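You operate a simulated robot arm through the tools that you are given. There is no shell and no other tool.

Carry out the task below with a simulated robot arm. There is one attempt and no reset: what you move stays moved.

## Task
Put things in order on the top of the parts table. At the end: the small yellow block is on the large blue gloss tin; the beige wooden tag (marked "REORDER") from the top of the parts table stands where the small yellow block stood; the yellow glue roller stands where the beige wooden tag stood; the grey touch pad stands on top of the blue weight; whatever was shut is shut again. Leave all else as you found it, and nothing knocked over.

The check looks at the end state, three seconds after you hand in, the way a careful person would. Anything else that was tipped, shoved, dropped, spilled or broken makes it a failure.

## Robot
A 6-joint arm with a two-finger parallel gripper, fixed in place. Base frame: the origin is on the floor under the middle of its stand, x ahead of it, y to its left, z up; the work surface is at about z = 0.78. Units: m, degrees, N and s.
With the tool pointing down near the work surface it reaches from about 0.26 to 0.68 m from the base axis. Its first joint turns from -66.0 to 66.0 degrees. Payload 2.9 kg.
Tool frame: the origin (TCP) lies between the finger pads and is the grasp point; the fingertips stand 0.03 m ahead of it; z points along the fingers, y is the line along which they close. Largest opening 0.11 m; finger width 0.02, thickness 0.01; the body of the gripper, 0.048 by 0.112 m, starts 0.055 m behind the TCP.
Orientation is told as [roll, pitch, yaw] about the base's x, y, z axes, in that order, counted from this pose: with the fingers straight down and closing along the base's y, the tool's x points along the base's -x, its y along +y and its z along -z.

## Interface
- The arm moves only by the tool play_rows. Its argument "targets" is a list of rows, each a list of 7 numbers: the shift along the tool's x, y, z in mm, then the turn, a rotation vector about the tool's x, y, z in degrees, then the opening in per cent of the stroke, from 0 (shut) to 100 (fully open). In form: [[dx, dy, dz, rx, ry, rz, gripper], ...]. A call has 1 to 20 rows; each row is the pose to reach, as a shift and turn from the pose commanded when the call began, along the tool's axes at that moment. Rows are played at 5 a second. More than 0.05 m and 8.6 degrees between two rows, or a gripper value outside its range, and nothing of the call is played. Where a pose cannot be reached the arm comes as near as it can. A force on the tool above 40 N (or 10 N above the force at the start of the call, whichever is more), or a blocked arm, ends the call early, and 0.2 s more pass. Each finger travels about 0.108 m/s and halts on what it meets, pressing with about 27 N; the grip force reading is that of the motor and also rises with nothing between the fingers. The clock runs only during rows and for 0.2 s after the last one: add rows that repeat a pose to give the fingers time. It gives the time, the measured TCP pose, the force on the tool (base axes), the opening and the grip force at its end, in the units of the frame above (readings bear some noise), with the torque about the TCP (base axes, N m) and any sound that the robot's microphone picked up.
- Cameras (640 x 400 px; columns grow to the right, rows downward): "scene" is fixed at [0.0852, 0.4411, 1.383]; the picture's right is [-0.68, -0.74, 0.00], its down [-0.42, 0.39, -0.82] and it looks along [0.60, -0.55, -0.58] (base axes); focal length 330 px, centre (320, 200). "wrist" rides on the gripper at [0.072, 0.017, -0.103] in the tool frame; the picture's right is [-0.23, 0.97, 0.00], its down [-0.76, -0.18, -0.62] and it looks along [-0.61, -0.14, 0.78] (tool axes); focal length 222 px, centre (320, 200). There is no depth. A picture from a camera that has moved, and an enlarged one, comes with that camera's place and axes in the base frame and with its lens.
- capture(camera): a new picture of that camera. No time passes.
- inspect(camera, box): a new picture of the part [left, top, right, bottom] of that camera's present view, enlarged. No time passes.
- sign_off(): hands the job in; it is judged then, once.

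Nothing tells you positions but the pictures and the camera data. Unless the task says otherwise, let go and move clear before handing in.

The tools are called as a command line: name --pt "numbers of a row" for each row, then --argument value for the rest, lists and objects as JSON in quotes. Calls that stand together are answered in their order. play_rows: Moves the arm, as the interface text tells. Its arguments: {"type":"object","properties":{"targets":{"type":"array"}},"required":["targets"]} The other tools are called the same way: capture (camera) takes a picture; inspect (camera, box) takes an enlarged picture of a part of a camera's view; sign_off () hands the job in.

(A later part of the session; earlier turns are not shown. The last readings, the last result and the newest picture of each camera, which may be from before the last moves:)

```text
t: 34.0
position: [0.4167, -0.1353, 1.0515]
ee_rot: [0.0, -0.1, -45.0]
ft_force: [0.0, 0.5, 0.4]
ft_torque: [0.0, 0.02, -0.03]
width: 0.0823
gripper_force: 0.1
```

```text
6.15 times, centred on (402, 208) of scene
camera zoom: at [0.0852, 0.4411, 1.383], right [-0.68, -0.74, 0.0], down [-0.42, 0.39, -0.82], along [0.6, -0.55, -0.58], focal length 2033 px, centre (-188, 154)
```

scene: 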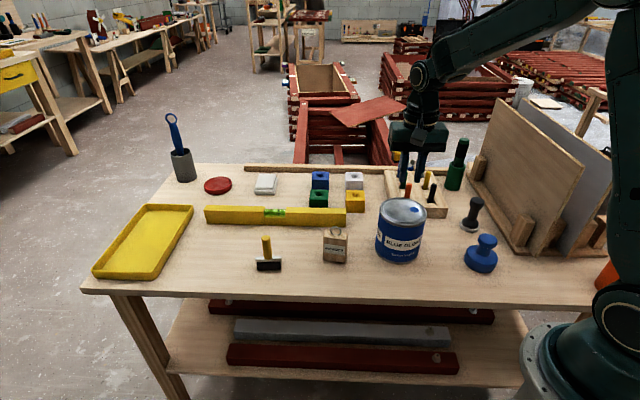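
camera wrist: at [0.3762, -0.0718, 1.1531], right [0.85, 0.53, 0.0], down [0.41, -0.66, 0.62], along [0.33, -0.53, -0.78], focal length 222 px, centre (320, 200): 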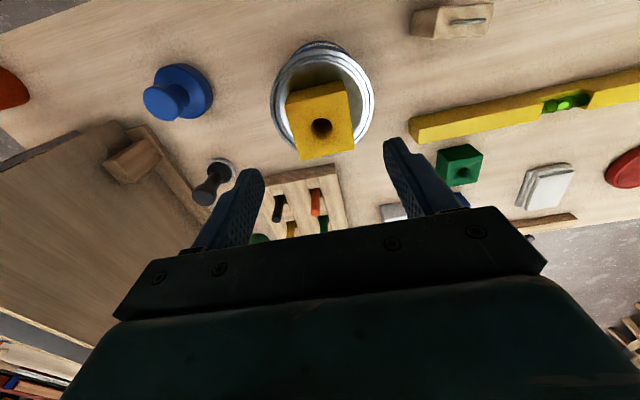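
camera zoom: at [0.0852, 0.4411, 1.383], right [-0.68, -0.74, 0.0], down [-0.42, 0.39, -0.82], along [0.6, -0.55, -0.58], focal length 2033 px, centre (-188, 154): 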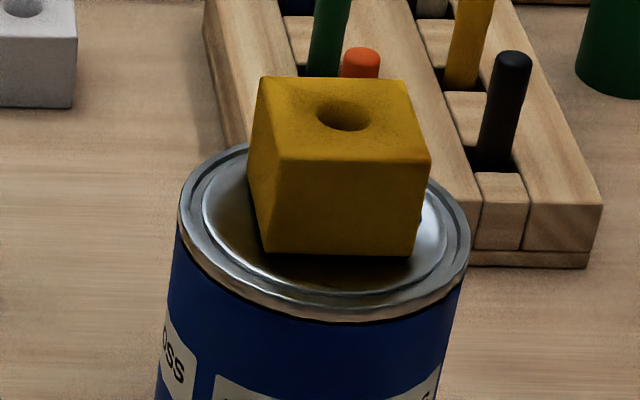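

The yellow block sits flat, within about 3 mm of the lid's centre. Next is the tag, a box about 56 mm wide standing near (0.502, 0.005) and turned about 37° from base x. I'll hover over it to measure.

play_rows --pt "4 16 0 0 0 0.7 75" --pt "10 40 0 0 0 2 75" --pt "17 70 3 0 0 3 75" --pt "24 100 8 0 0 4.5 75" --pt "31 128 15 0 0 6 75" --pt "36 148 20 0 0 7 75" --pt "39.1 159 25 0 0 7.4 75" --pt "39.1 159 25 0 0 7.4 75" --pt "39.1 159 25 0 0 7.4 75"

capture --camera "wrist"

inspect --camera "wrist" --box '[240, 40, 400, 140]'

inspect --camera "scene" --box '[300, 210, 370, 280]'

```text
t: 36.0
position: [0.4999, 0.0067, 1.0238]
ee_rot: [0.0, 0.0, -52.3]
ft_force: [0.0, -0.1, -0.3]
ft_torque: [-0.03, -0.01, 0.03]
width: 0.0824
gripper_force: 0.0
```

```text
taken
camera wrist: at [0.4694, 0.0734, 1.1263], right [0.91, 0.41, 0.0], down [0.32, -0.71, 0.62], along [0.26, -0.57, -0.78], focal length 222 px, centre (320, 200)
```

wrist: 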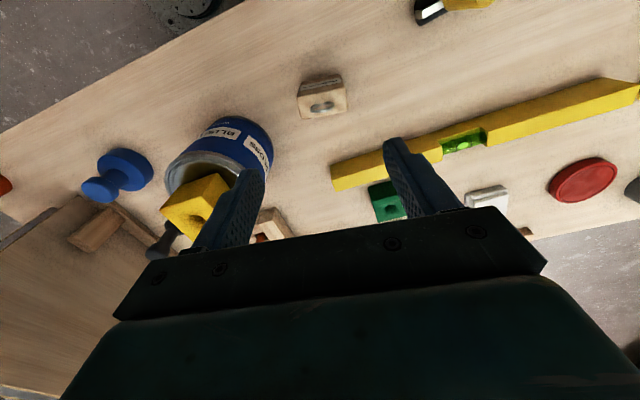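

```text
4.00 times, centred on (320, 90) of wrist
camera zoom: at [0.4694, 0.0734, 1.1263], right [0.91, 0.41, 0.0], down [0.32, -0.71, 0.62], along [0.26, -0.57, -0.78], focal length 888 px, centre (320, 640)
```

zoom: 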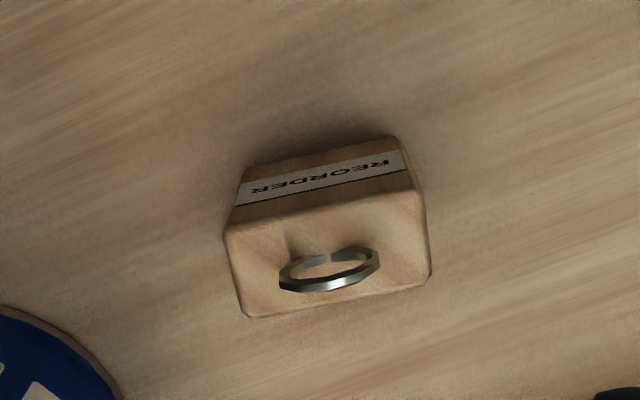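

```text
5.71 times, centred on (335, 245) of scene
camera zoom: at [0.0852, 0.4411, 1.383], right [-0.68, -0.74, 0.0], down [-0.42, 0.39, -0.82], along [0.6, -0.55, -0.58], focal length 1888 px, centre (234, -57)
```

zoom: 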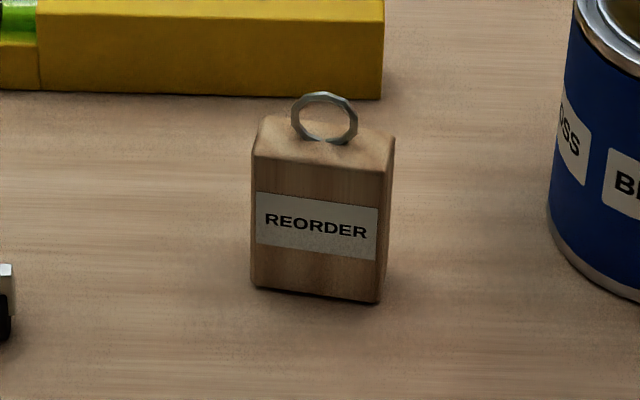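

The tag measures about 55 × 25 mm and 77 mm tall, with a ring on top reaching about 0.88, centred near (0.501, 0.008). I'll descend so the gripper body stays clear of the ring and the fingers straddle its width.

play_rows --pt "0.2 1.5 30 0 0 0.7 75" --pt "0.2 1.5 65 0 0 0.7 75" --pt "0.2 1.5 100 0 0 0.7 75" --pt "0.2 1.5 130 0 0 0.7 75" --pt "0.2 1.5 155 0 0 0.7 75" --pt "0.2 1.5 172 0 0 0.7 75" --pt "0.2 1.5 182 0 0 0.7 75" --pt "0.2 1.5 185.8 0 0 0.7 75" --pt "0.2 1.5 185.8 0 0 0.7 75"

capture --camera "wrist"

inspect --camera "scene" --box '[280, 170, 400, 280]'

```text
t: 38.0
position: [0.5035, 0.0064, 0.8394]
ee_rot: [0.0, 0.0, -53.1]
ft_force: [0.7, -0.4, -0.2]
ft_torque: [-0.02, 0.0, 0.0]
width: 0.0826
gripper_force: 0.1
```

```text
taken
camera wrist: at [0.4723, 0.0744, 0.9403], right [0.92, 0.4, 0.0], down [0.32, -0.72, 0.62], along [0.25, -0.57, -0.78], focal length 222 px, centre (320, 200)
```

wrist: 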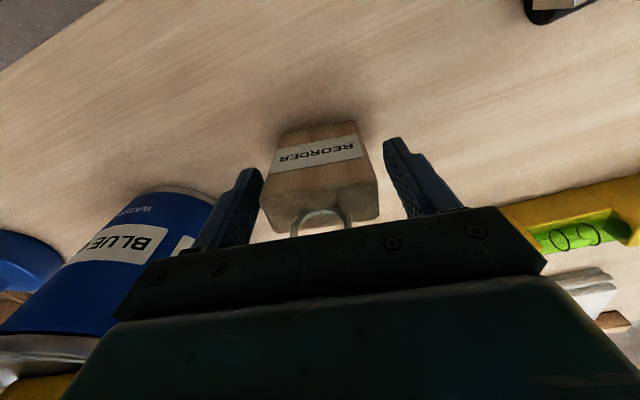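

```text
3.64 times, centred on (340, 225) of scene
camera zoom: at [0.0852, 0.4411, 1.383], right [-0.68, -0.74, 0.0], down [-0.42, 0.39, -0.82], along [0.6, -0.55, -0.58], focal length 1201 px, centre (247, 109)
```

zoom: 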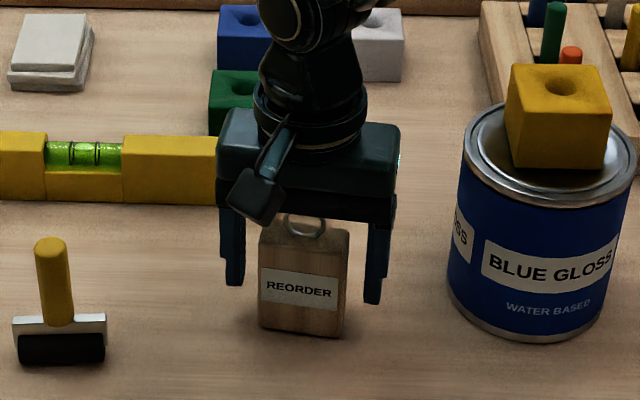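

The tag is centred between the fingers with the ring clear of the gripper body. Closing.

play_rows --pt "0 0 0 0 0 0 65" --pt "0 0 0 0 0 0 57" --pt "0 0 0 0 0 0 52" --pt "0 0 0 0 0 0 45" --pt "0 0 0 0 0 0 20" --pt "0 0 0 0 0 0 0" --pt "0 0 0 0 0 0 0" --pt "0 0 0 0 0 0 0"

inspect --camera "scene" --box '[280, 170, 400, 280]'

```text
t: 39.8
position: [0.5016, 0.0048, 0.8387]
ee_rot: [0.1, 0.1, -53.1]
ft_force: [0.3, 0.6, -0.2]
ft_torque: [-0.03, 0.04, 0.03]
width: 0.0576
gripper_force: 27.2
```

```text
3.64 times, centred on (340, 225) of scene
camera zoom: at [0.0852, 0.4411, 1.383], right [-0.68, -0.74, 0.0], down [-0.42, 0.39, -0.82], along [0.6, -0.55, -0.58], focal length 1201 px, centre (247, 109)
```

zoom: 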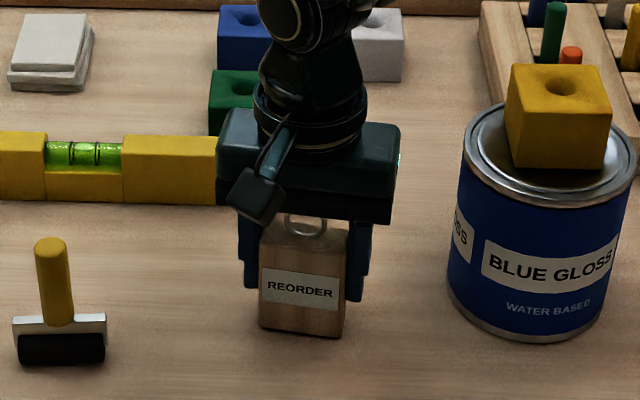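

play_rows --pt "0 0 -1 0 0 0 0" --pt "0 0 -3 0 0 0 0" --pt "0 0 -6 0 0 0 0" --pt "0 0 -10 0 0 0 0" --pt "0 0 -16 0 0 0 0" --pt "0 0 -24 0 0 0 0" --pt "0 0 -32 0 0 0 0" --pt "0 0 -40 0 0 0 0" --pt "0 0 -48 0 0 0 0" --pt "0 0 -56 0 0 0 0" --pt "0 0 -64 0 0 0 0" --pt "0 0 -72 0 0 0 0" --pt "0 0 -80 0 0 0 0" --pt "0 0 -88 0 0 0 0" --pt "0 0 -96 0 0 0 0" --pt "0 0 -104 0 0 0 0" --pt "0 0 -112 0 0 0 0" --pt "0 0 -120 0 0 0 0" --pt "0 0 -125 0 0 0 0" --pt "0 0 -125 0 0 0 0"

inspect --camera "scene" --box '[280, 110, 400, 280]'

inspect --camera "wrist" --box '[200, 80, 440, 240]'

```text
t: 44.0
position: [0.5031, 0.0076, 0.9628]
ee_rot: [0.0, 0.1, -53.1]
ft_force: [0.9, 0.0, -0.8]
ft_torque: [0.01, -0.03, 0.01]
width: 0.0575
gripper_force: 27.3
```

```text
2.35 times, centred on (340, 195) of scene
camera zoom: at [0.0852, 0.4411, 1.383], right [-0.68, -0.74, 0.0], down [-0.42, 0.39, -0.82], along [0.6, -0.55, -0.58], focal length 777 px, centre (273, 212)
```

zoom: 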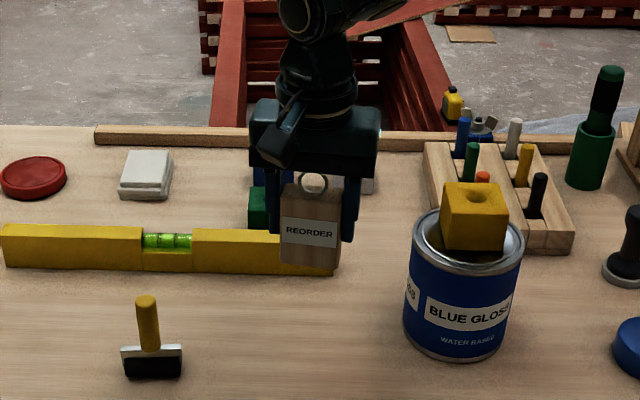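

```text
2.50 times, centred on (320, 160) of wrist
camera zoom: at [0.4726, 0.0759, 1.0645], right [0.92, 0.4, 0.0], down [0.32, -0.72, 0.62], along [0.25, -0.57, -0.78], focal length 555 px, centre (320, 300)
```

zoom: 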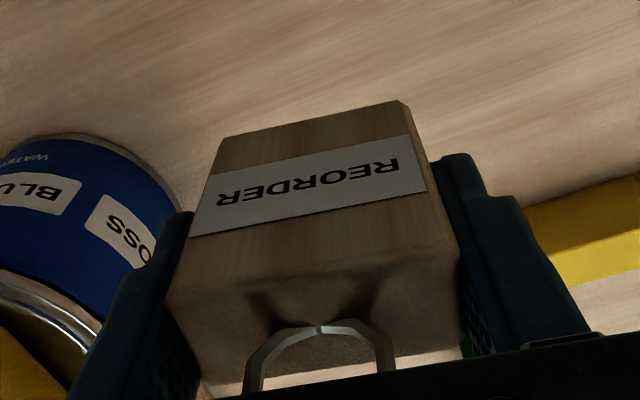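

The tag is held upright. I'll carry it gently to above the yellow block's old spot.

play_rows --pt "-4 -0.5 0 0 0 0 0" --pt "-12 -1.5 0 0 0 0 0" --pt "-24 -3.1 0 0 0 0 0" --pt "-38 -4.8 0 0 0 0 0" --pt "-52 -6.6 0 0 0 0 0" --pt "-66 -8.4 0 0 0 0 0" --pt "-80 -10.2 0 0 0 0 0" --pt "-94 -12 0 0 0 0 0" --pt "-108 -13.8 0 0 0 0 0" --pt "-122 -15.6 0 0 0 0 0" --pt "-136 -17.3 0 0 0 0 0" --pt "-150 -19.1 0 0 0 0 0" --pt "-164 -20.9 0 0 0 0 0" --pt "-178 -22.7 0 0 0 0 0" --pt "-192 -24.5 0 0 0 0 0" --pt "-206 -26.3 0 0 0 0 0" --pt "-217 -27.7 0 0 0 0 0" --pt "-224 -28.6 0 0 0 0 0" --pt "-227.5 -29 0 0 0 0 0" --pt "-227.5 -29 0 0 0 0 0"

capture --camera "wrist"

inspect --camera "scene" --box '[290, 110, 410, 240]'

```text
t: 48.2
position: [0.6156, -0.1904, 0.9642]
ee_rot: [-0.1, 0.0, -53.1]
ft_force: [0.3, -0.4, -0.4]
ft_torque: [-0.02, -0.01, 0.01]
width: 0.0576
gripper_force: 27.3
```

```text
taken
camera wrist: at [0.5864, -0.1224, 1.0661], right [0.92, 0.4, 0.0], down [0.32, -0.72, 0.62], along [0.25, -0.57, -0.78], focal length 222 px, centre (320, 200)
```

wrist: 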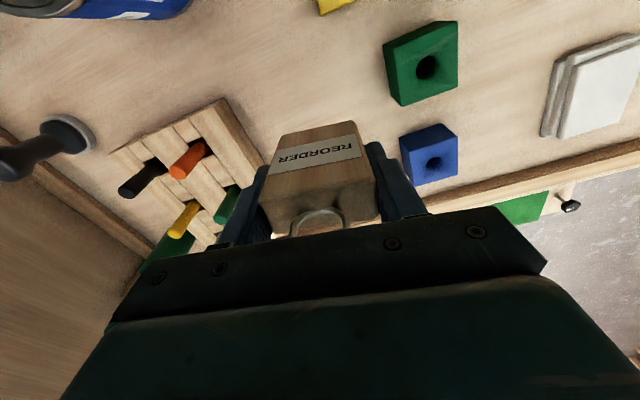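

```text
3.08 times, centred on (350, 175) of scene
camera zoom: at [0.0852, 0.4411, 1.383], right [-0.68, -0.74, 0.0], down [-0.42, 0.39, -0.82], along [0.6, -0.55, -0.58], focal length 1016 px, centre (228, 277)
```

zoom: 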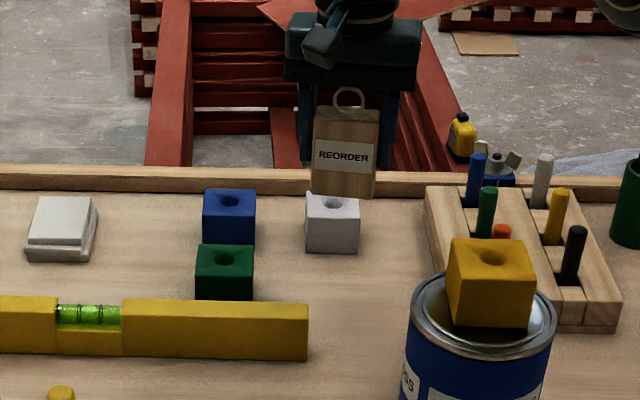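

The tag is over the spot, with the white block behind it and the green block to its left. Lowering to just above the table.

play_rows --pt "-1 -0.7 5 0 0 0 0" --pt "-1 -0.7 14 0 0 0 0" --pt "-1 -0.7 25 0 0 0 0" --pt "-1 -0.7 37 0 0 0 0" --pt "-1 -0.7 49 0 0 0 0" --pt "-1 -0.7 61 0 0 0 0" --pt "-1 -0.7 73 0 0 0 0" --pt "-1 -0.7 84 0 0 0 0" --pt "-1 -0.7 94 0 0 0 0" --pt "-1 -0.7 103 0 0 0 0" --pt "-1 -0.7 110 0 0 0 0" --pt "-1 -0.7 115 0 0 0 0" --pt "-1 -0.7 118 0 0 0 0" --pt "-1 -0.7 118 0 0 0 0"

capture --camera "wrist"

inspect --camera "scene" --box '[300, 140, 400, 225]'

```text
t: 51.2
position: [0.6141, -0.1934, 0.8455]
ee_rot: [0.0, 0.0, -53.1]
ft_force: [0.6, -1.2, -2.2]
ft_torque: [0.0, -0.02, 0.02]
width: 0.0576
gripper_force: 27.2
```

```text
taken
camera wrist: at [0.5852, -0.1249, 0.9469], right [0.92, 0.4, 0.0], down [0.32, -0.72, 0.62], along [0.25, -0.57, -0.78], focal length 222 px, centre (320, 200)
```

wrist: 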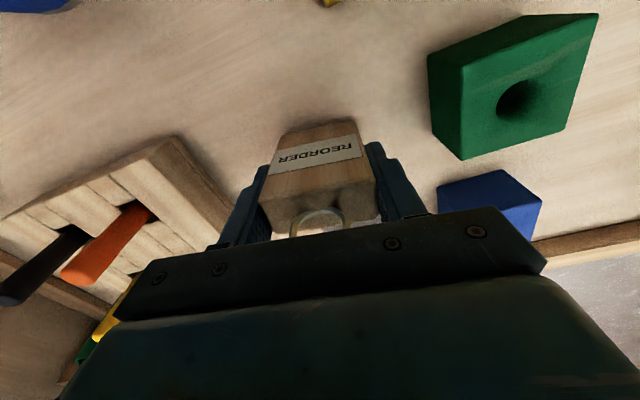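

```text
4.71 times, centred on (350, 182) of scene
camera zoom: at [0.0852, 0.4411, 1.383], right [-0.68, -0.74, 0.0], down [-0.42, 0.39, -0.82], along [0.6, -0.55, -0.58], focal length 1554 px, centre (179, 282)
```

zoom: 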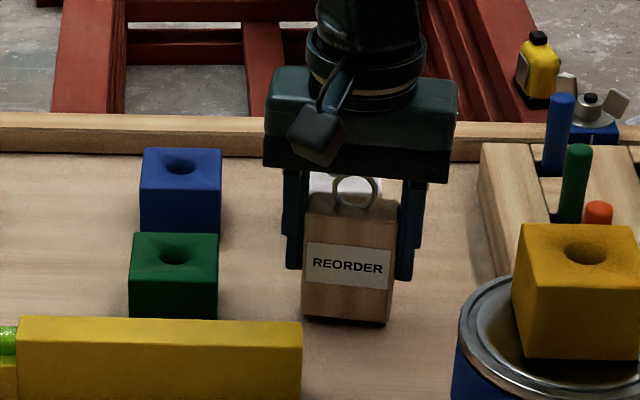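

play_rows --pt "0.2 1.5 1.5 0 0 0 0" --pt "0.2 1.5 3 0 0 0 0" --pt "0.2 1.5 4.5 0 0 0 0" --pt "0.2 1.5 5.5 0 0 0 0" --pt "0.2 1.5 5.5 0 0 0 0"

inspect --camera "scene" --box '[330, 170, 380, 220]'

```text
t: 52.4
position: [0.6158, -0.1928, 0.8403]
ee_rot: [0.1, 0.0, -53.1]
ft_force: [0.9, -0.4, -1.6]
ft_torque: [-0.01, -0.03, 0.02]
width: 0.0578
gripper_force: 27.3
```

```text
8.00 times, centred on (355, 195) of scene
camera zoom: at [0.0852, 0.4411, 1.383], right [-0.68, -0.74, 0.0], down [-0.42, 0.39, -0.82], along [0.6, -0.55, -0.58], focal length 2643 px, centre (40, 240)
```

zoom: 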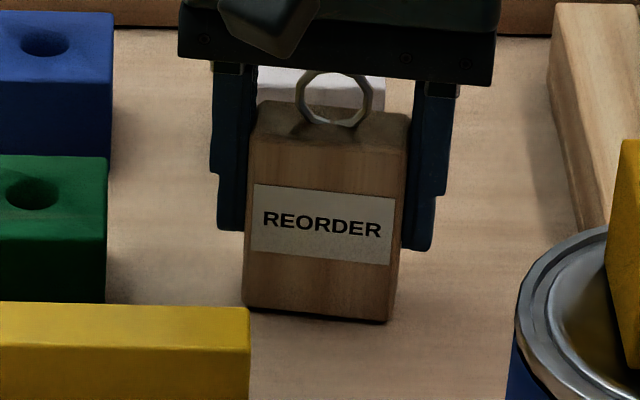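

play_rows --pt "0 0 0.5 0 0 0 0" --pt "0 0 1 0 0 0 0" --pt "0 0 1 0 0 0 0"

```text
t: 53.2
position: [0.6166, -0.1923, 0.8383]
ee_rot: [0.0, 0.0, -53.1]
ft_force: [-0.3, -1.2, 0.8]
ft_torque: [-0.07, -0.02, 0.0]
width: 0.0574
gripper_force: 27.1
```

play_rows --pt "0 0 0.3 0 0 0 0" --pt "0 0 0.3 0 0 0 0"

```text
t: 53.8
position: [0.6169, -0.1919, 0.8392]
ee_rot: [0.0, -0.1, -53.1]
ft_force: [0.8, -0.7, 4.3]
ft_torque: [-0.05, 0.08, -0.01]
width: 0.0576
gripper_force: 27.1
```

The tag is touching the table at about 4 N. I'll open the fingers moderately; the green block and rack leave plenty of room.

play_rows --pt "0 0 0 0 0 0 53" --pt "0 0 0 0 0 0 57" --pt "0 0 0 0 0 0 62" --pt "0 0 0 0 0 0 68" --pt "0 0 0 0 0 0 72" --pt "0 0 0 0 0 0 72"

inspect --camera "scene" --box '[300, 140, 400, 225]'

inspect --camera "wrist" --box '[200, 80, 440, 240]'

```text
t: 55.2
position: [0.6163, -0.1919, 0.8385]
ee_rot: [-0.1, 0.0, -53.1]
ft_force: [0.0, 0.3, -0.7]
ft_torque: [-0.01, -0.02, 0.0]
width: 0.079
gripper_force: 0.1
```

```text
4.71 times, centred on (350, 182) of scene
camera zoom: at [0.0852, 0.4411, 1.383], right [-0.68, -0.74, 0.0], down [-0.42, 0.39, -0.82], along [0.6, -0.55, -0.58], focal length 1554 px, centre (179, 282)
```

zoom: 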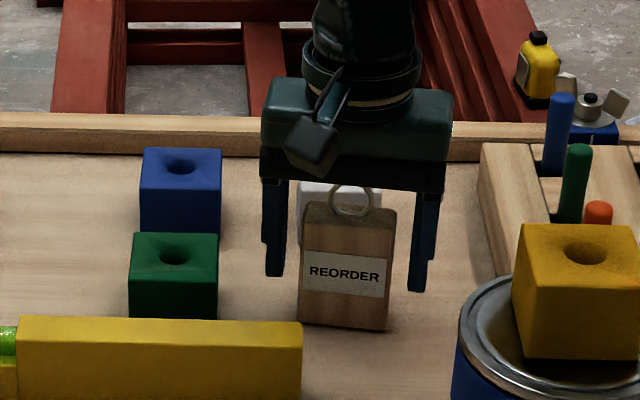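

```text
2.50 times, centred on (320, 160) of wrist
camera zoom: at [0.5864, -0.1233, 0.9398], right [0.92, 0.4, 0.0], down [0.32, -0.72, 0.62], along [0.25, -0.57, -0.78], focal length 555 px, centre (320, 300)
```

zoom: 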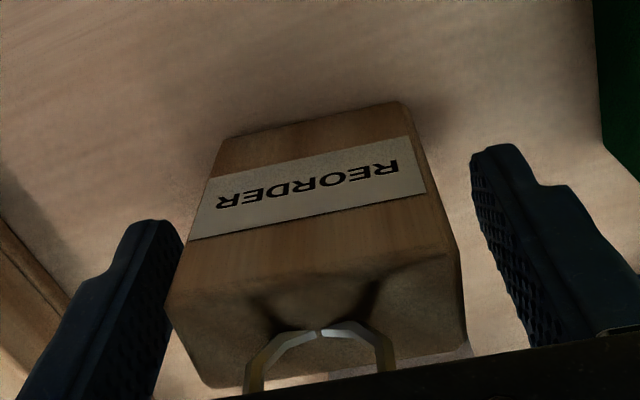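

The tag stands free. I'll lift clear and check it.

play_rows --pt "0 0 -5 0 0 0 72" --pt "0 0 -15 0 0 0 72" --pt "0 0 -30 0 0 0 72" --pt "0 0 -55 0 0 0 72" --pt "0 0 -90 0 0 0 72" --pt "0 0 -130 0 0 0 72" --pt "0 0 -170 0 0 0 72" --pt "0 0 -190 0 0 0 72" --pt "0 0 -190 0 0 0 72"

inspect --camera "wrist" --box '[240, 40, 400, 140]'

inspect --camera "scene" --box '[300, 140, 400, 225]'

inspect --camera "scene" --box '[240, 225, 300, 285]'

```text
t: 57.2
position: [0.6161, -0.1964, 1.0295]
ee_rot: [0.0, 0.0, -53.1]
ft_force: [-0.1, -0.3, 0.1]
ft_torque: [-0.04, 0.02, 0.02]
width: 0.0791
gripper_force: 0.1
```

```text
4.00 times, centred on (320, 90) of wrist
camera zoom: at [0.5863, -0.1273, 1.1313], right [0.92, 0.4, 0.0], down [0.32, -0.72, 0.62], along [0.25, -0.57, -0.78], focal length 888 px, centre (320, 640)
```

zoom: 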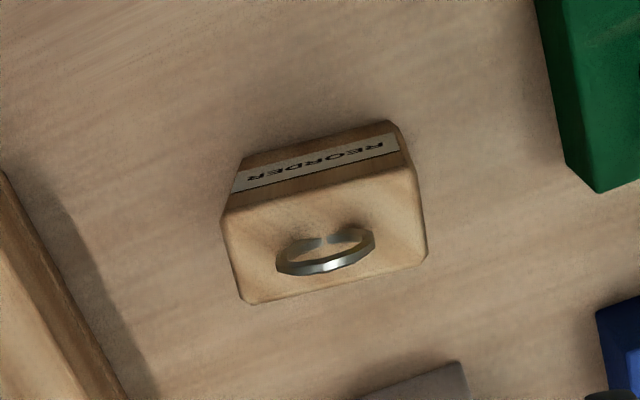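

```text
4.71 times, centred on (350, 182) of scene
camera zoom: at [0.0852, 0.4411, 1.383], right [-0.68, -0.74, 0.0], down [-0.42, 0.39, -0.82], along [0.6, -0.55, -0.58], focal length 1554 px, centre (179, 282)
```

zoom: 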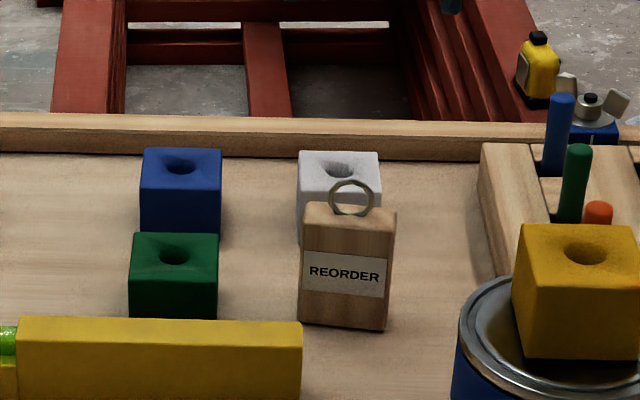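

```text
6.67 times, centred on (270, 255) of scene
camera zoom: at [0.0852, 0.4411, 1.383], right [-0.68, -0.74, 0.0], down [-0.42, 0.39, -0.82], along [0.6, -0.55, -0.58], focal length 2202 px, centre (653, -167)
```

zoom: 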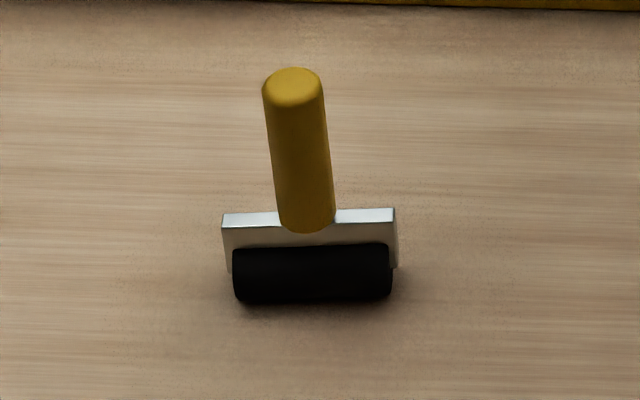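

The tag stands on the yellow block's old spot. Next is the glue roller near (0.58, 0.15); I'll move over it for a closer look.

play_rows --pt "10 6 0 0 0 -0.5 72" --pt "33 20 0 0 0 -1.5 72" --pt "66 40 0 0 0 -3 72" --pt "100 61 0 0 0 -4.5 72" --pt "135 82.6 0 0 0 -6 72" --pt "170 104 0 0 0 -7.5 72" --pt "205 125.4 0 0 0 -9 72" --pt "240 146.8 0 0 0 -10.5 72" --pt "270 165.2 0 0 0 -11.5 72" --pt "290 177.4 0 0 0 -12.1 72" --pt "297.3 181.9 0 0 0 -12.1 72" --pt "297.3 181.9 0 0 0 -12.1 72"

capture --camera "wrist"

inspect --camera "wrist" --box '[240, 40, 400, 140]'

```text
t: 59.8
position: [0.5836, 0.1544, 1.0267]
ee_rot: [0.0, 0.0, -41.0]
ft_force: [-0.5, 0.0, -0.2]
ft_torque: [0.05, 0.03, 0.0]
width: 0.0793
gripper_force: 0.0
```

```text
taken
camera wrist: at [0.5398, 0.2162, 1.1278], right [0.81, 0.59, 0.0], down [0.46, -0.63, 0.62], along [0.36, -0.51, -0.78], focal length 222 px, centre (320, 200)
```

wrist: 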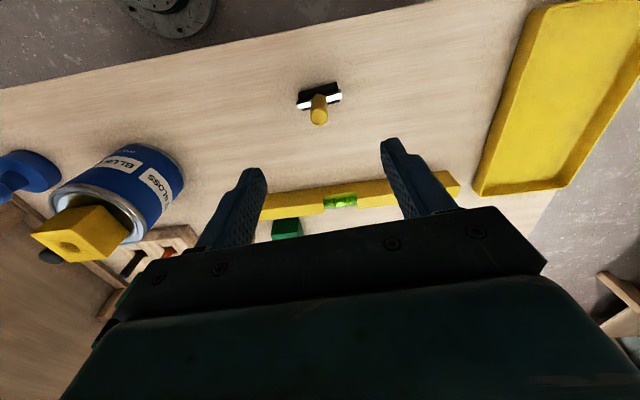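

```text
4.00 times, centred on (320, 90) of wrist
camera zoom: at [0.5398, 0.2162, 1.1278], right [0.81, 0.59, 0.0], down [0.46, -0.63, 0.62], along [0.36, -0.51, -0.78], focal length 888 px, centre (320, 640)
```

zoom: 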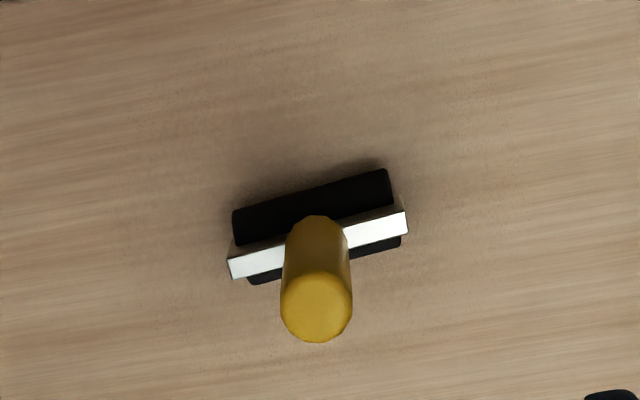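

The handle is vertical, about 20 mm thick, topping at (0.588, 0.148, 0.873), and the roller bar lies along my closing direction. I'll line up and go partway down first.

play_rows --pt "-3 -1 10 0 0 0 65" --pt "-6 -2 30 0 0 0 60" --pt "-8.7 -2.4 55 0 0 0 55" --pt "-8.7 -2.4 80 0 0 0 50" --pt "-8.7 -2.4 100 0 0 0 50" --pt "-8.7 -2.4 112 0 0 0 50" --pt "-8.7 -2.4 116 0 0 0 50" --pt "-8.7 -2.4 116 0 0 0 50"

capture --camera "wrist"

inspect --camera "scene" --box '[220, 160, 320, 290]'

```text
t: 61.6
position: [0.5898, 0.1456, 0.9118]
ee_rot: [0.0, 0.0, -41.0]
ft_force: [-0.7, 0.4, -0.4]
ft_torque: [-0.02, -0.01, 0.04]
width: 0.0548
gripper_force: 0.0
```

```text
taken
camera wrist: at [0.5463, 0.2066, 1.0134], right [0.81, 0.59, 0.0], down [0.46, -0.63, 0.62], along [0.37, -0.51, -0.78], focal length 222 px, centre (320, 200)
```

wrist: 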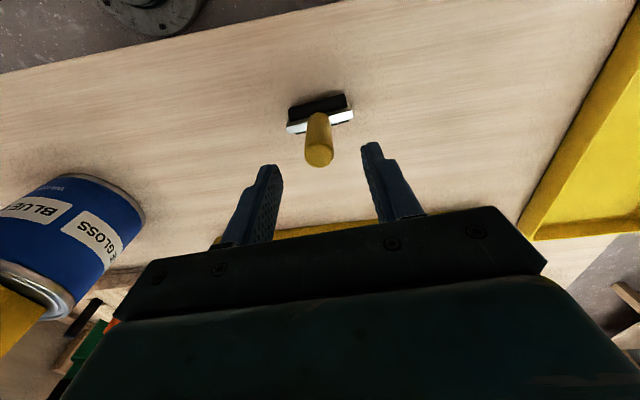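

```text
3.08 times, centred on (270, 225) of scene
camera zoom: at [0.0852, 0.4411, 1.383], right [-0.68, -0.74, 0.0], down [-0.42, 0.39, -0.82], along [0.6, -0.55, -0.58], focal length 1016 px, centre (474, 123)
```

zoom: 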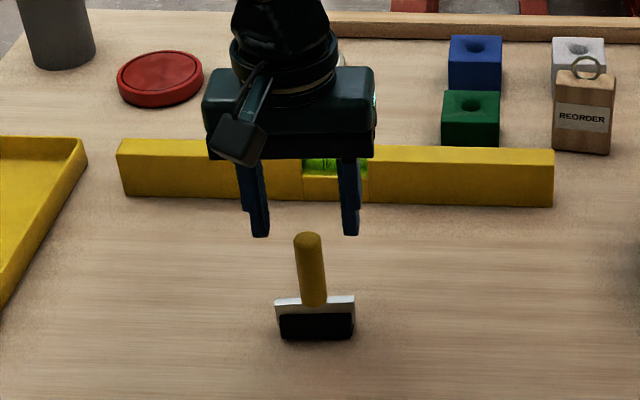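

The TCP lines up with the handle within a millimetre. Going down around it.

play_rows --pt "0 0 12 0 0 0 50" --pt "0 0 25 0 0 0 50" --pt "0 0 38 0 0 0 50" --pt "0 0 48 0 0 0 50" --pt "0 0 56 0 0 0 50" --pt "0 0 60 0 0 0 50" --pt "0 0 60 0 0 0 50"

capture --camera "wrist"

inspect --camera "scene" --box '[230, 200, 310, 285]'

```text
t: 63.2
position: [0.5887, 0.1452, 0.8523]
ee_rot: [-0.1, 0.0, -41.0]
ft_force: [0.5, -0.6, 0.7]
ft_torque: [-0.02, 0.02, 0.02]
width: 0.055
gripper_force: 0.1
```

```text
taken
camera wrist: at [0.5459, 0.2062, 0.9533], right [0.81, 0.59, 0.0], down [0.46, -0.63, 0.62], along [0.37, -0.51, -0.78], focal length 222 px, centre (320, 200)
```

wrist: 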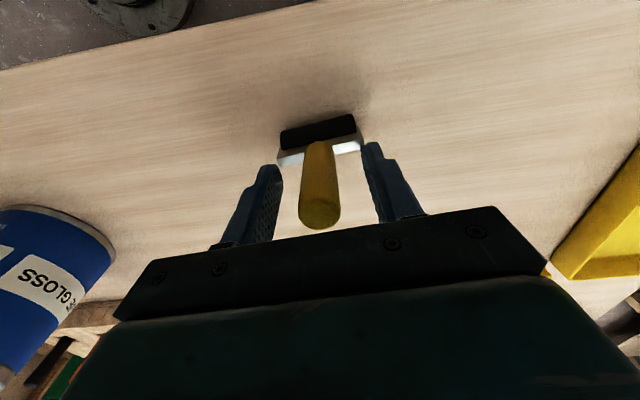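

```text
4.71 times, centred on (270, 242) of scene
camera zoom: at [0.0852, 0.4411, 1.383], right [-0.68, -0.74, 0.0], down [-0.42, 0.39, -0.82], along [0.6, -0.55, -0.58], focal length 1554 px, centre (555, 0)
```

zoom: 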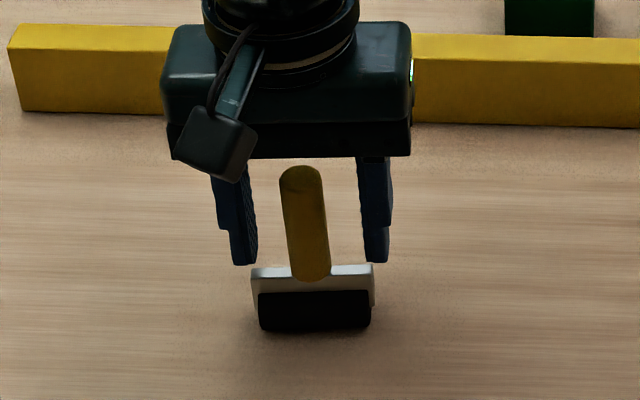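

play_rows --pt "0 0 0 0 0 0 40" --pt "0 0 0 0 0 0 32" --pt "0 0 0 0 0 0 27" --pt "0 0 0 0 0 0 24" --pt "0 0 0 0 0 0 21" --pt "0 0 0 0 0 0 18" --pt "0 0 0 0 0 0 10" --pt "0 0 0 0 0 0 0" --pt "0 0 0 0 0 0 0" --pt "0 0 0 0 0 0 0"

inspect --camera "scene" --box '[230, 200, 310, 285]'

inspect --camera "wrist" --box '[220, 80, 420, 240]'

```text
t: 65.4
position: [0.5897, 0.145, 0.8523]
ee_rot: [-0.1, -0.1, -41.1]
ft_force: [0.3, -0.7, 0.7]
ft_torque: [-0.01, 0.0, 0.04]
width: 0.02
gripper_force: 26.7
```

```text
4.71 times, centred on (270, 242) of scene
camera zoom: at [0.0852, 0.4411, 1.383], right [-0.68, -0.74, 0.0], down [-0.42, 0.39, -0.82], along [0.6, -0.55, -0.58], focal length 1554 px, centre (555, 0)
```

zoom: 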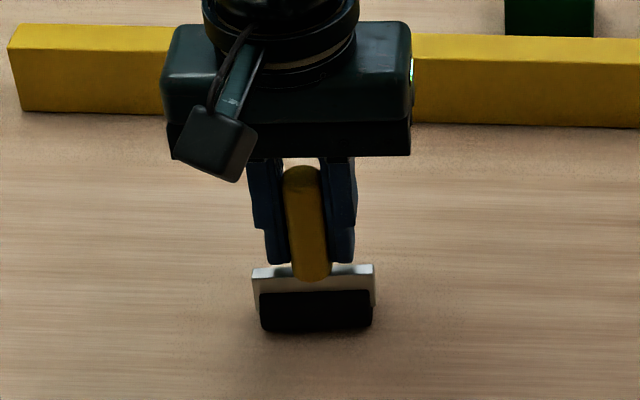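

```text
2.50 times, centred on (320, 160) of wrist
camera zoom: at [0.5459, 0.2063, 0.9535], right [0.81, 0.59, 0.0], down [0.46, -0.63, 0.62], along [0.37, -0.51, -0.78], focal length 555 px, centre (320, 300)
```

zoom: 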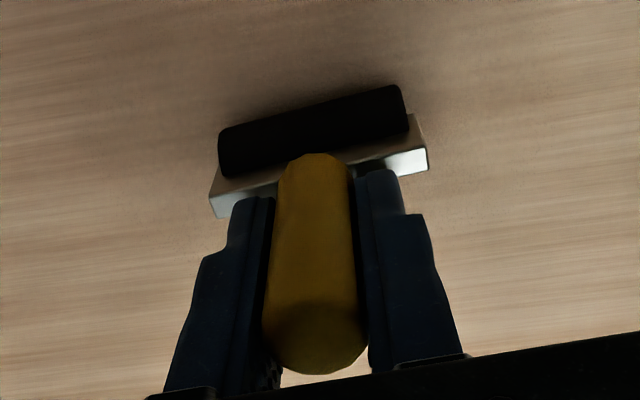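

The handle is gripped at 20 mm. Lifting slowly.

play_rows --pt "0 0 -1 0 0 0 0" --pt "0 0 -3 0 0 0 0" --pt "0 0 -6 0 0 0 0" --pt "0 0 -10 0 0 0 0" --pt "0 0 -15 0 0 0 0" --pt "0 0 -22 0 0 0 0" --pt "0 0 -30 0 0 0 0" --pt "0 0 -38 0 0 0 0" --pt "0 0 -46 0 0 0 0" --pt "0 0 -54 0 0 0 0" --pt "0 0 -62 0 0 0 0" --pt "0 0 -70 0 0 0 0" --pt "0 0 -76 0 0 0 0" --pt "0 0 -80 0 0 0 0" --pt "0 0 -80 0 0 0 0"

inspect --camera "scene" --box '[220, 160, 320, 290]'

inspect --camera "wrist" --box '[220, 80, 420, 240]'

```text
t: 68.6
position: [0.5898, 0.1464, 0.9336]
ee_rot: [0.0, 0.0, -41.0]
ft_force: [-0.6, 0.1, -0.7]
ft_torque: [-0.06, -0.02, 0.02]
width: 0.02
gripper_force: 27.1
```

```text
3.08 times, centred on (270, 225) of scene
camera zoom: at [0.0852, 0.4411, 1.383], right [-0.68, -0.74, 0.0], down [-0.42, 0.39, -0.82], along [0.6, -0.55, -0.58], focal length 1016 px, centre (474, 123)
```

zoom: 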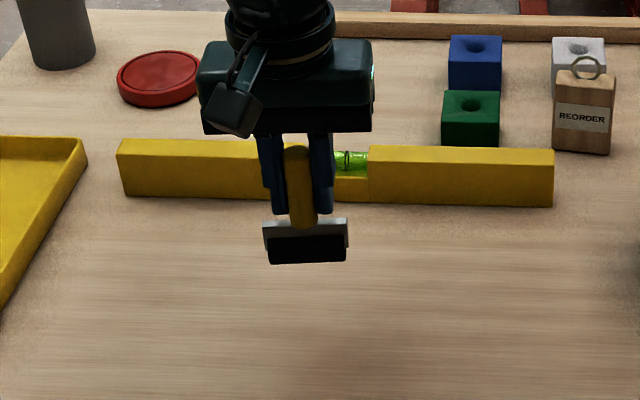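

```text
2.50 times, centred on (320, 160) of wrist
camera zoom: at [0.5457, 0.2072, 1.0355], right [0.81, 0.59, 0.0], down [0.46, -0.63, 0.62], along [0.37, -0.51, -0.78], focal length 555 px, centre (320, 300)
```

zoom: 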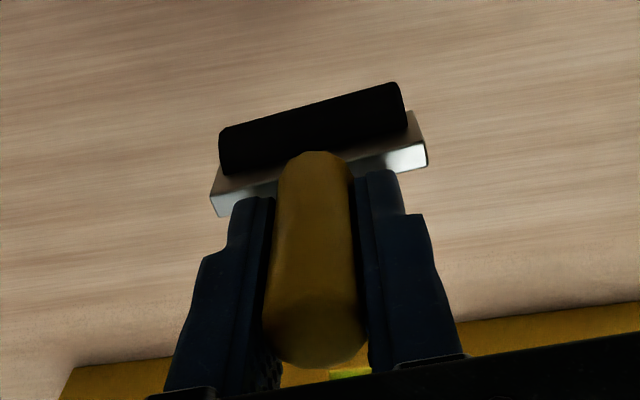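

Carrying the roller to the tag's old spot, near (0.501, 0.008).

play_rows --pt "-0.5 -3 0 0 0 0 0" --pt "-1.5 -10 0 0 0 0 0" --pt "-3 -20 0 0 0 0 0" --pt "-4.7 -31 0 0 0 0 0" --pt "-6.5 -43 0 0 0 0 0" --pt "-8.3 -55 0 0 0 0 0" --pt "-10.1 -67 0 0 0 0 0" --pt "-11.9 -79 0 0 0 0 0" --pt "-13.7 -91 0 0 0 0 0" --pt "-15.5 -103 0 0 0 0 0" --pt "-17.3 -115 0 0 0 0 0" --pt "-19.1 -127 0 0 0 0 0" --pt "-20.9 -139 0 0 0 0 0" --pt "-22.5 -150 0 0 0 0 0" --pt "-23.8 -158.5 0 0 0 0 0" --pt "-24.4 -162.7 0 0 0 0 0" --pt "-24.4 -162.7 0 0 0 0 0"

capture --camera "wrist"

inspect --camera "scene" --box '[280, 170, 400, 280]'

```text
t: 72.2
position: [0.5009, 0.0065, 0.9316]
ee_rot: [0.0, 0.0, -41.1]
ft_force: [-1.1, 0.2, -0.6]
ft_torque: [-0.05, 0.04, -0.01]
width: 0.0199
gripper_force: 27.2
```

```text
taken
camera wrist: at [0.4569, 0.0678, 1.0334], right [0.81, 0.59, 0.0], down [0.46, -0.63, 0.62], along [0.37, -0.51, -0.78], focal length 222 px, centre (320, 200)
```

wrist: 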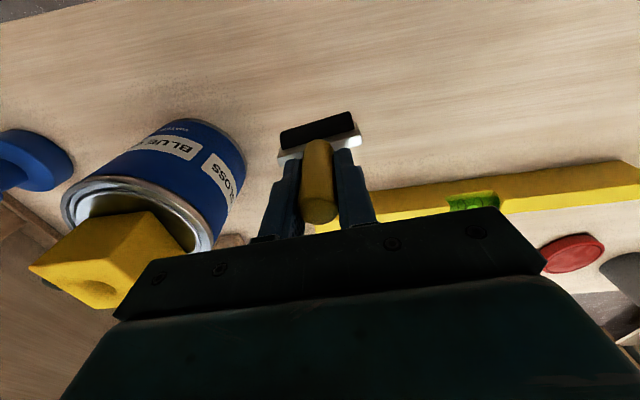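

```text
3.64 times, centred on (340, 225) of scene
camera zoom: at [0.0852, 0.4411, 1.383], right [-0.68, -0.74, 0.0], down [-0.42, 0.39, -0.82], along [0.6, -0.55, -0.58], focal length 1201 px, centre (247, 109)
```

zoom: 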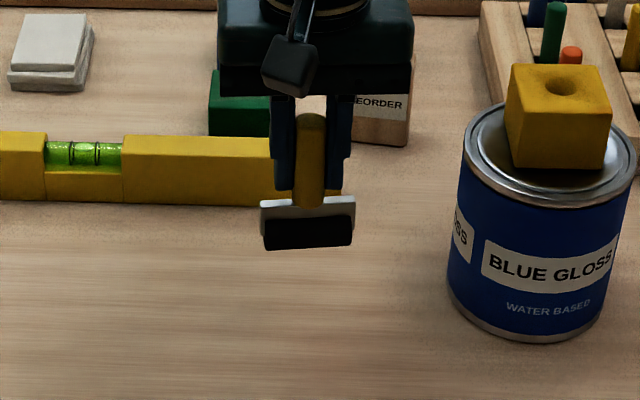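

play_rows --pt "0 1 4 0 0 0 0" --pt "0 1 12 0 0 0 0" --pt "0 1 22 0 0 0 0" --pt "0 1 32 0 0 0 0" --pt "0 1 42 0 0 0 0" --pt "0 1 52 0 0 0 0" --pt "0 1 61 0 0 0 0" --pt "0 1 68 0 0 0 0" --pt "0 1 73 0 0 0 0" --pt "0 1 76 0 0 0 0" --pt "0 1 76 0 0 0 0"

inspect --camera "scene" --box '[290, 200, 370, 285]'

capture --camera "wrist"

```text
t: 74.6
position: [0.5005, 0.009, 0.8563]
ee_rot: [0.0, 0.0, -41.1]
ft_force: [1.0, 0.6, 0.4]
ft_torque: [-0.01, -0.01, 0.0]
width: 0.0199
gripper_force: 26.9
```

```text
4.71 times, centred on (330, 242) of scene
camera zoom: at [0.0852, 0.4411, 1.383], right [-0.68, -0.74, 0.0], down [-0.42, 0.39, -0.82], along [0.6, -0.55, -0.58], focal length 1554 px, centre (273, 0)
```

zoom: 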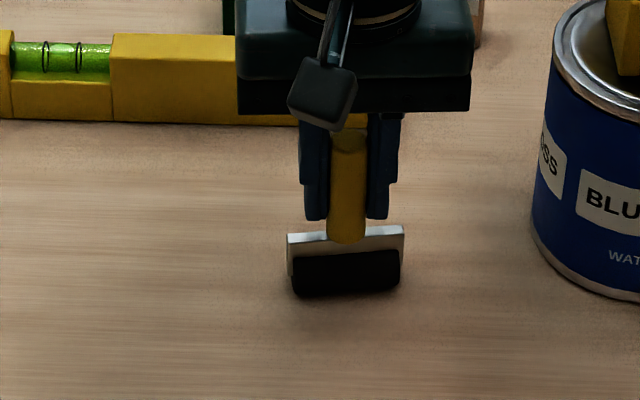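

```text
taken
camera wrist: at [0.4569, 0.069, 0.958], right [0.81, 0.59, 0.0], down [0.46, -0.63, 0.62], along [0.37, -0.51, -0.78], focal length 222 px, centre (320, 200)
```

wrist: 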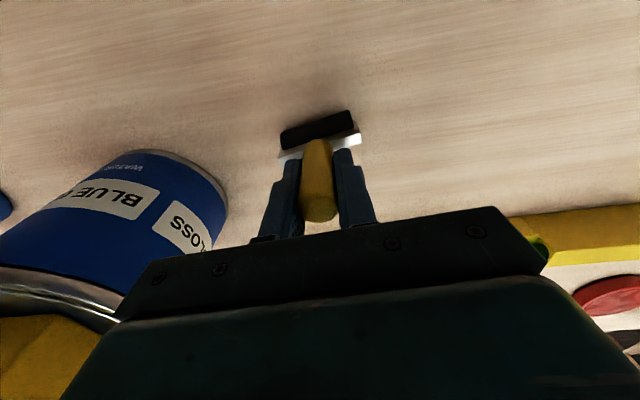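

inspect --camera "wrist" --box '[220, 80, 420, 240]'

inspect --camera "scene" --box '[310, 215, 370, 275]'

```text
2.50 times, centred on (320, 160) of wrist
camera zoom: at [0.4569, 0.069, 0.958], right [0.81, 0.59, 0.0], down [0.46, -0.63, 0.62], along [0.37, -0.51, -0.78], focal length 555 px, centre (320, 300)
```

zoom: 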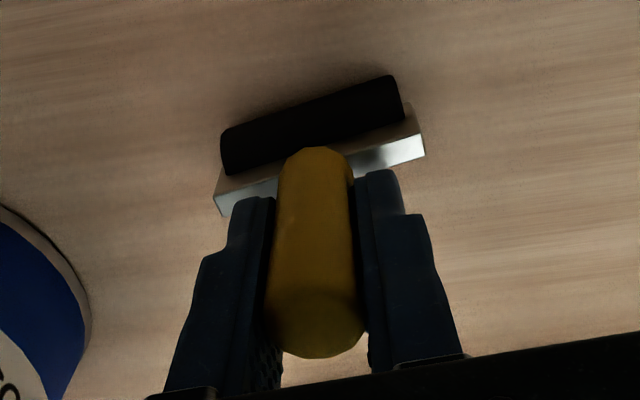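

```text
6.67 times, centred on (340, 245) of scene
camera zoom: at [0.0852, 0.4411, 1.383], right [-0.68, -0.74, 0.0], down [-0.42, 0.39, -0.82], along [0.6, -0.55, -0.58], focal length 2202 px, centre (187, -100)
```

zoom: 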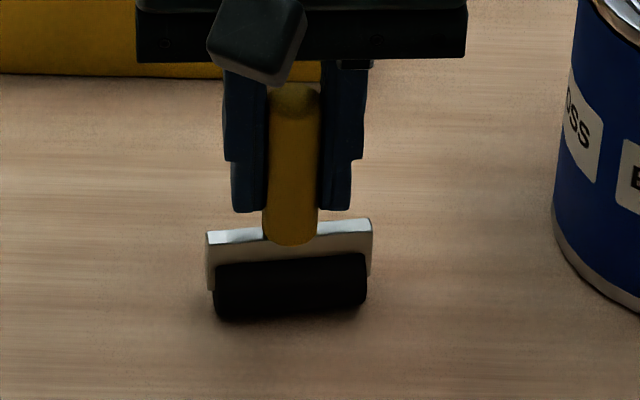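

The handle has crept down about 4 mm in the grip, so the roller should be just about on the table. I'll lower by fractions to confirm contact.

play_rows --pt "0 0 0.5 0 0 0 0" --pt "0 0 0.5 0 0 0 0"

```text
t: 75.2
position: [0.5012, 0.0081, 0.8582]
ee_rot: [0.0, 0.0, -41.0]
ft_force: [0.5, 0.5, -0.8]
ft_torque: [0.0, 0.02, -0.01]
width: 0.0201
gripper_force: 26.9
```

play_rows --pt "0 0 0.7 0 0 0 0" --pt "0 0 1.4 0 0 0 0" --pt "0 0 1.4 0 0 0 0"

inspect --camera "scene" --box '[310, 215, 370, 275]'

inspect --camera "wrist" --box '[220, 80, 420, 240]'

```text
t: 76.0
position: [0.5014, 0.0074, 0.8561]
ee_rot: [0.1, -0.2, -41.1]
ft_force: [-1.9, 0.3, 13.1]
ft_torque: [0.22, 0.15, -0.08]
width: 0.02
gripper_force: 27.0
```

```text
6.67 times, centred on (340, 245) of scene
camera zoom: at [0.0849, 0.4411, 1.383], right [-0.68, -0.74, 0.0], down [-0.42, 0.39, -0.82], along [0.6, -0.55, -0.58], focal length 2202 px, centre (187, -100)
```

zoom: 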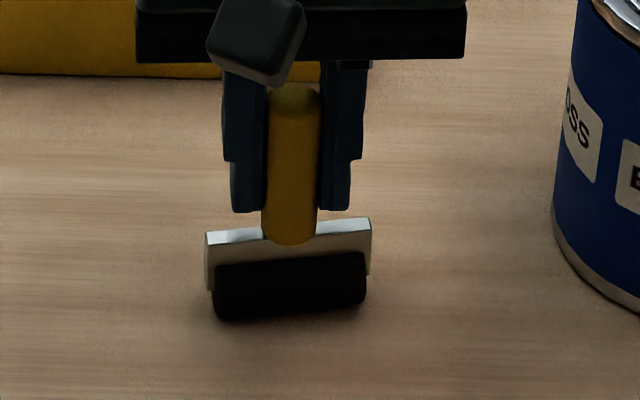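

```text
2.50 times, centred on (320, 160) of wrist
camera zoom: at [0.457, 0.0689, 0.9577], right [0.81, 0.59, 0.0], down [0.46, -0.63, 0.62], along [0.37, -0.51, -0.78], focal length 555 px, centre (320, 300)
```

zoom: 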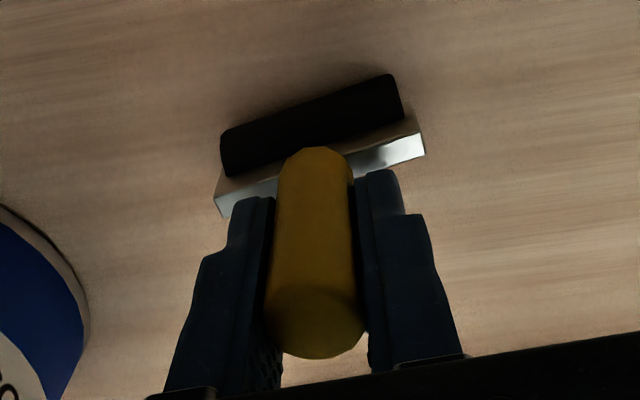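

play_rows --pt "0 0 -0.5 0 0 0 0" --pt "0 0 -0.7 0 0 0 0" --pt "0 0 -0.7 0 0 0 0"

```text
t: 76.8
position: [0.5003, 0.0072, 0.8565]
ee_rot: [0.0, 0.0, -41.0]
ft_force: [0.8, 2.1, 9.0]
ft_torque: [-0.06, 0.15, -0.01]
width: 0.0197
gripper_force: 27.1
```

play_rows --pt "0 0 -0.4 0 0 0 0" --pt "0 0 -0.4 0 0 0 0"

```text
t: 77.4
position: [0.5008, 0.0071, 0.8551]
ee_rot: [0.0, 0.0, -41.1]
ft_force: [1.9, 0.9, 4.3]
ft_torque: [0.1, -0.26, -0.07]
width: 0.02
gripper_force: 27.3
```

Light contact at about 4 N. Releasing slowly.

play_rows --pt "0 0 0 0 0 0 17" --pt "0 0 0 0 0 0 19" --pt "0 0 0 0 0 0 21" --pt "0 0 0 0 0 0 24" --pt "0 0 0 0 0 0 28" --pt "0 0 0 0 0 0 33" --pt "0 0 0 0 0 0 38" --pt "0 0 0 0 0 0 42" --pt "0 0 0 0 0 0 42"

inspect --camera "scene" --box '[310, 215, 370, 275]'

inspect --camera "wrist" --box '[220, 80, 420, 240]'

```text
t: 79.4
position: [0.5007, 0.0067, 0.8563]
ee_rot: [0.0, -0.1, -41.0]
ft_force: [0.4, 0.0, -0.4]
ft_torque: [0.03, -0.01, 0.03]
width: 0.0463
gripper_force: 0.0
```

```text
6.67 times, centred on (340, 245) of scene
camera zoom: at [0.0852, 0.4411, 1.383], right [-0.68, -0.74, 0.0], down [-0.42, 0.39, -0.82], along [0.6, -0.55, -0.58], focal length 2202 px, centre (187, -100)
```

zoom: 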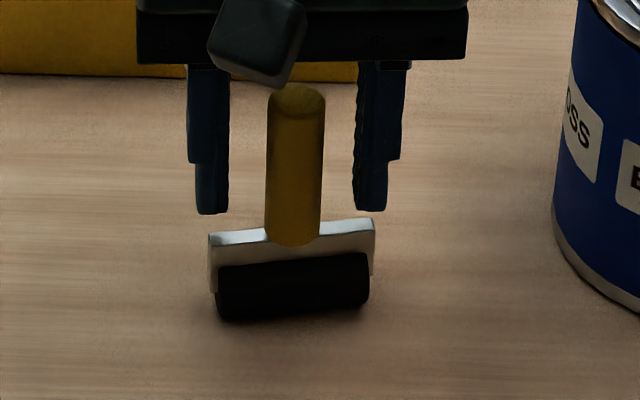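

```text
2.50 times, centred on (320, 160) of wrist
camera zoom: at [0.4568, 0.0688, 0.9574], right [0.81, 0.59, 0.0], down [0.46, -0.63, 0.62], along [0.37, -0.51, -0.78], focal length 555 px, centre (320, 300)
```

zoom: 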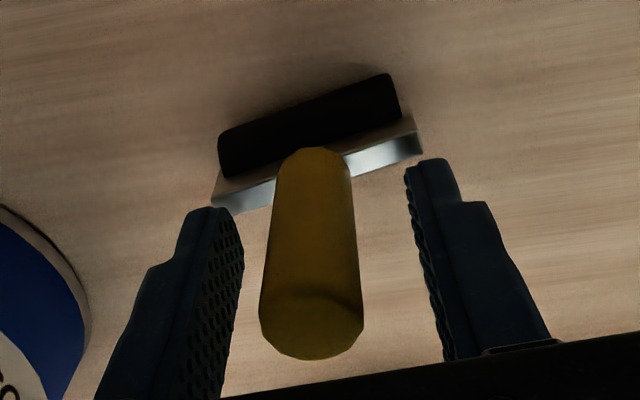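

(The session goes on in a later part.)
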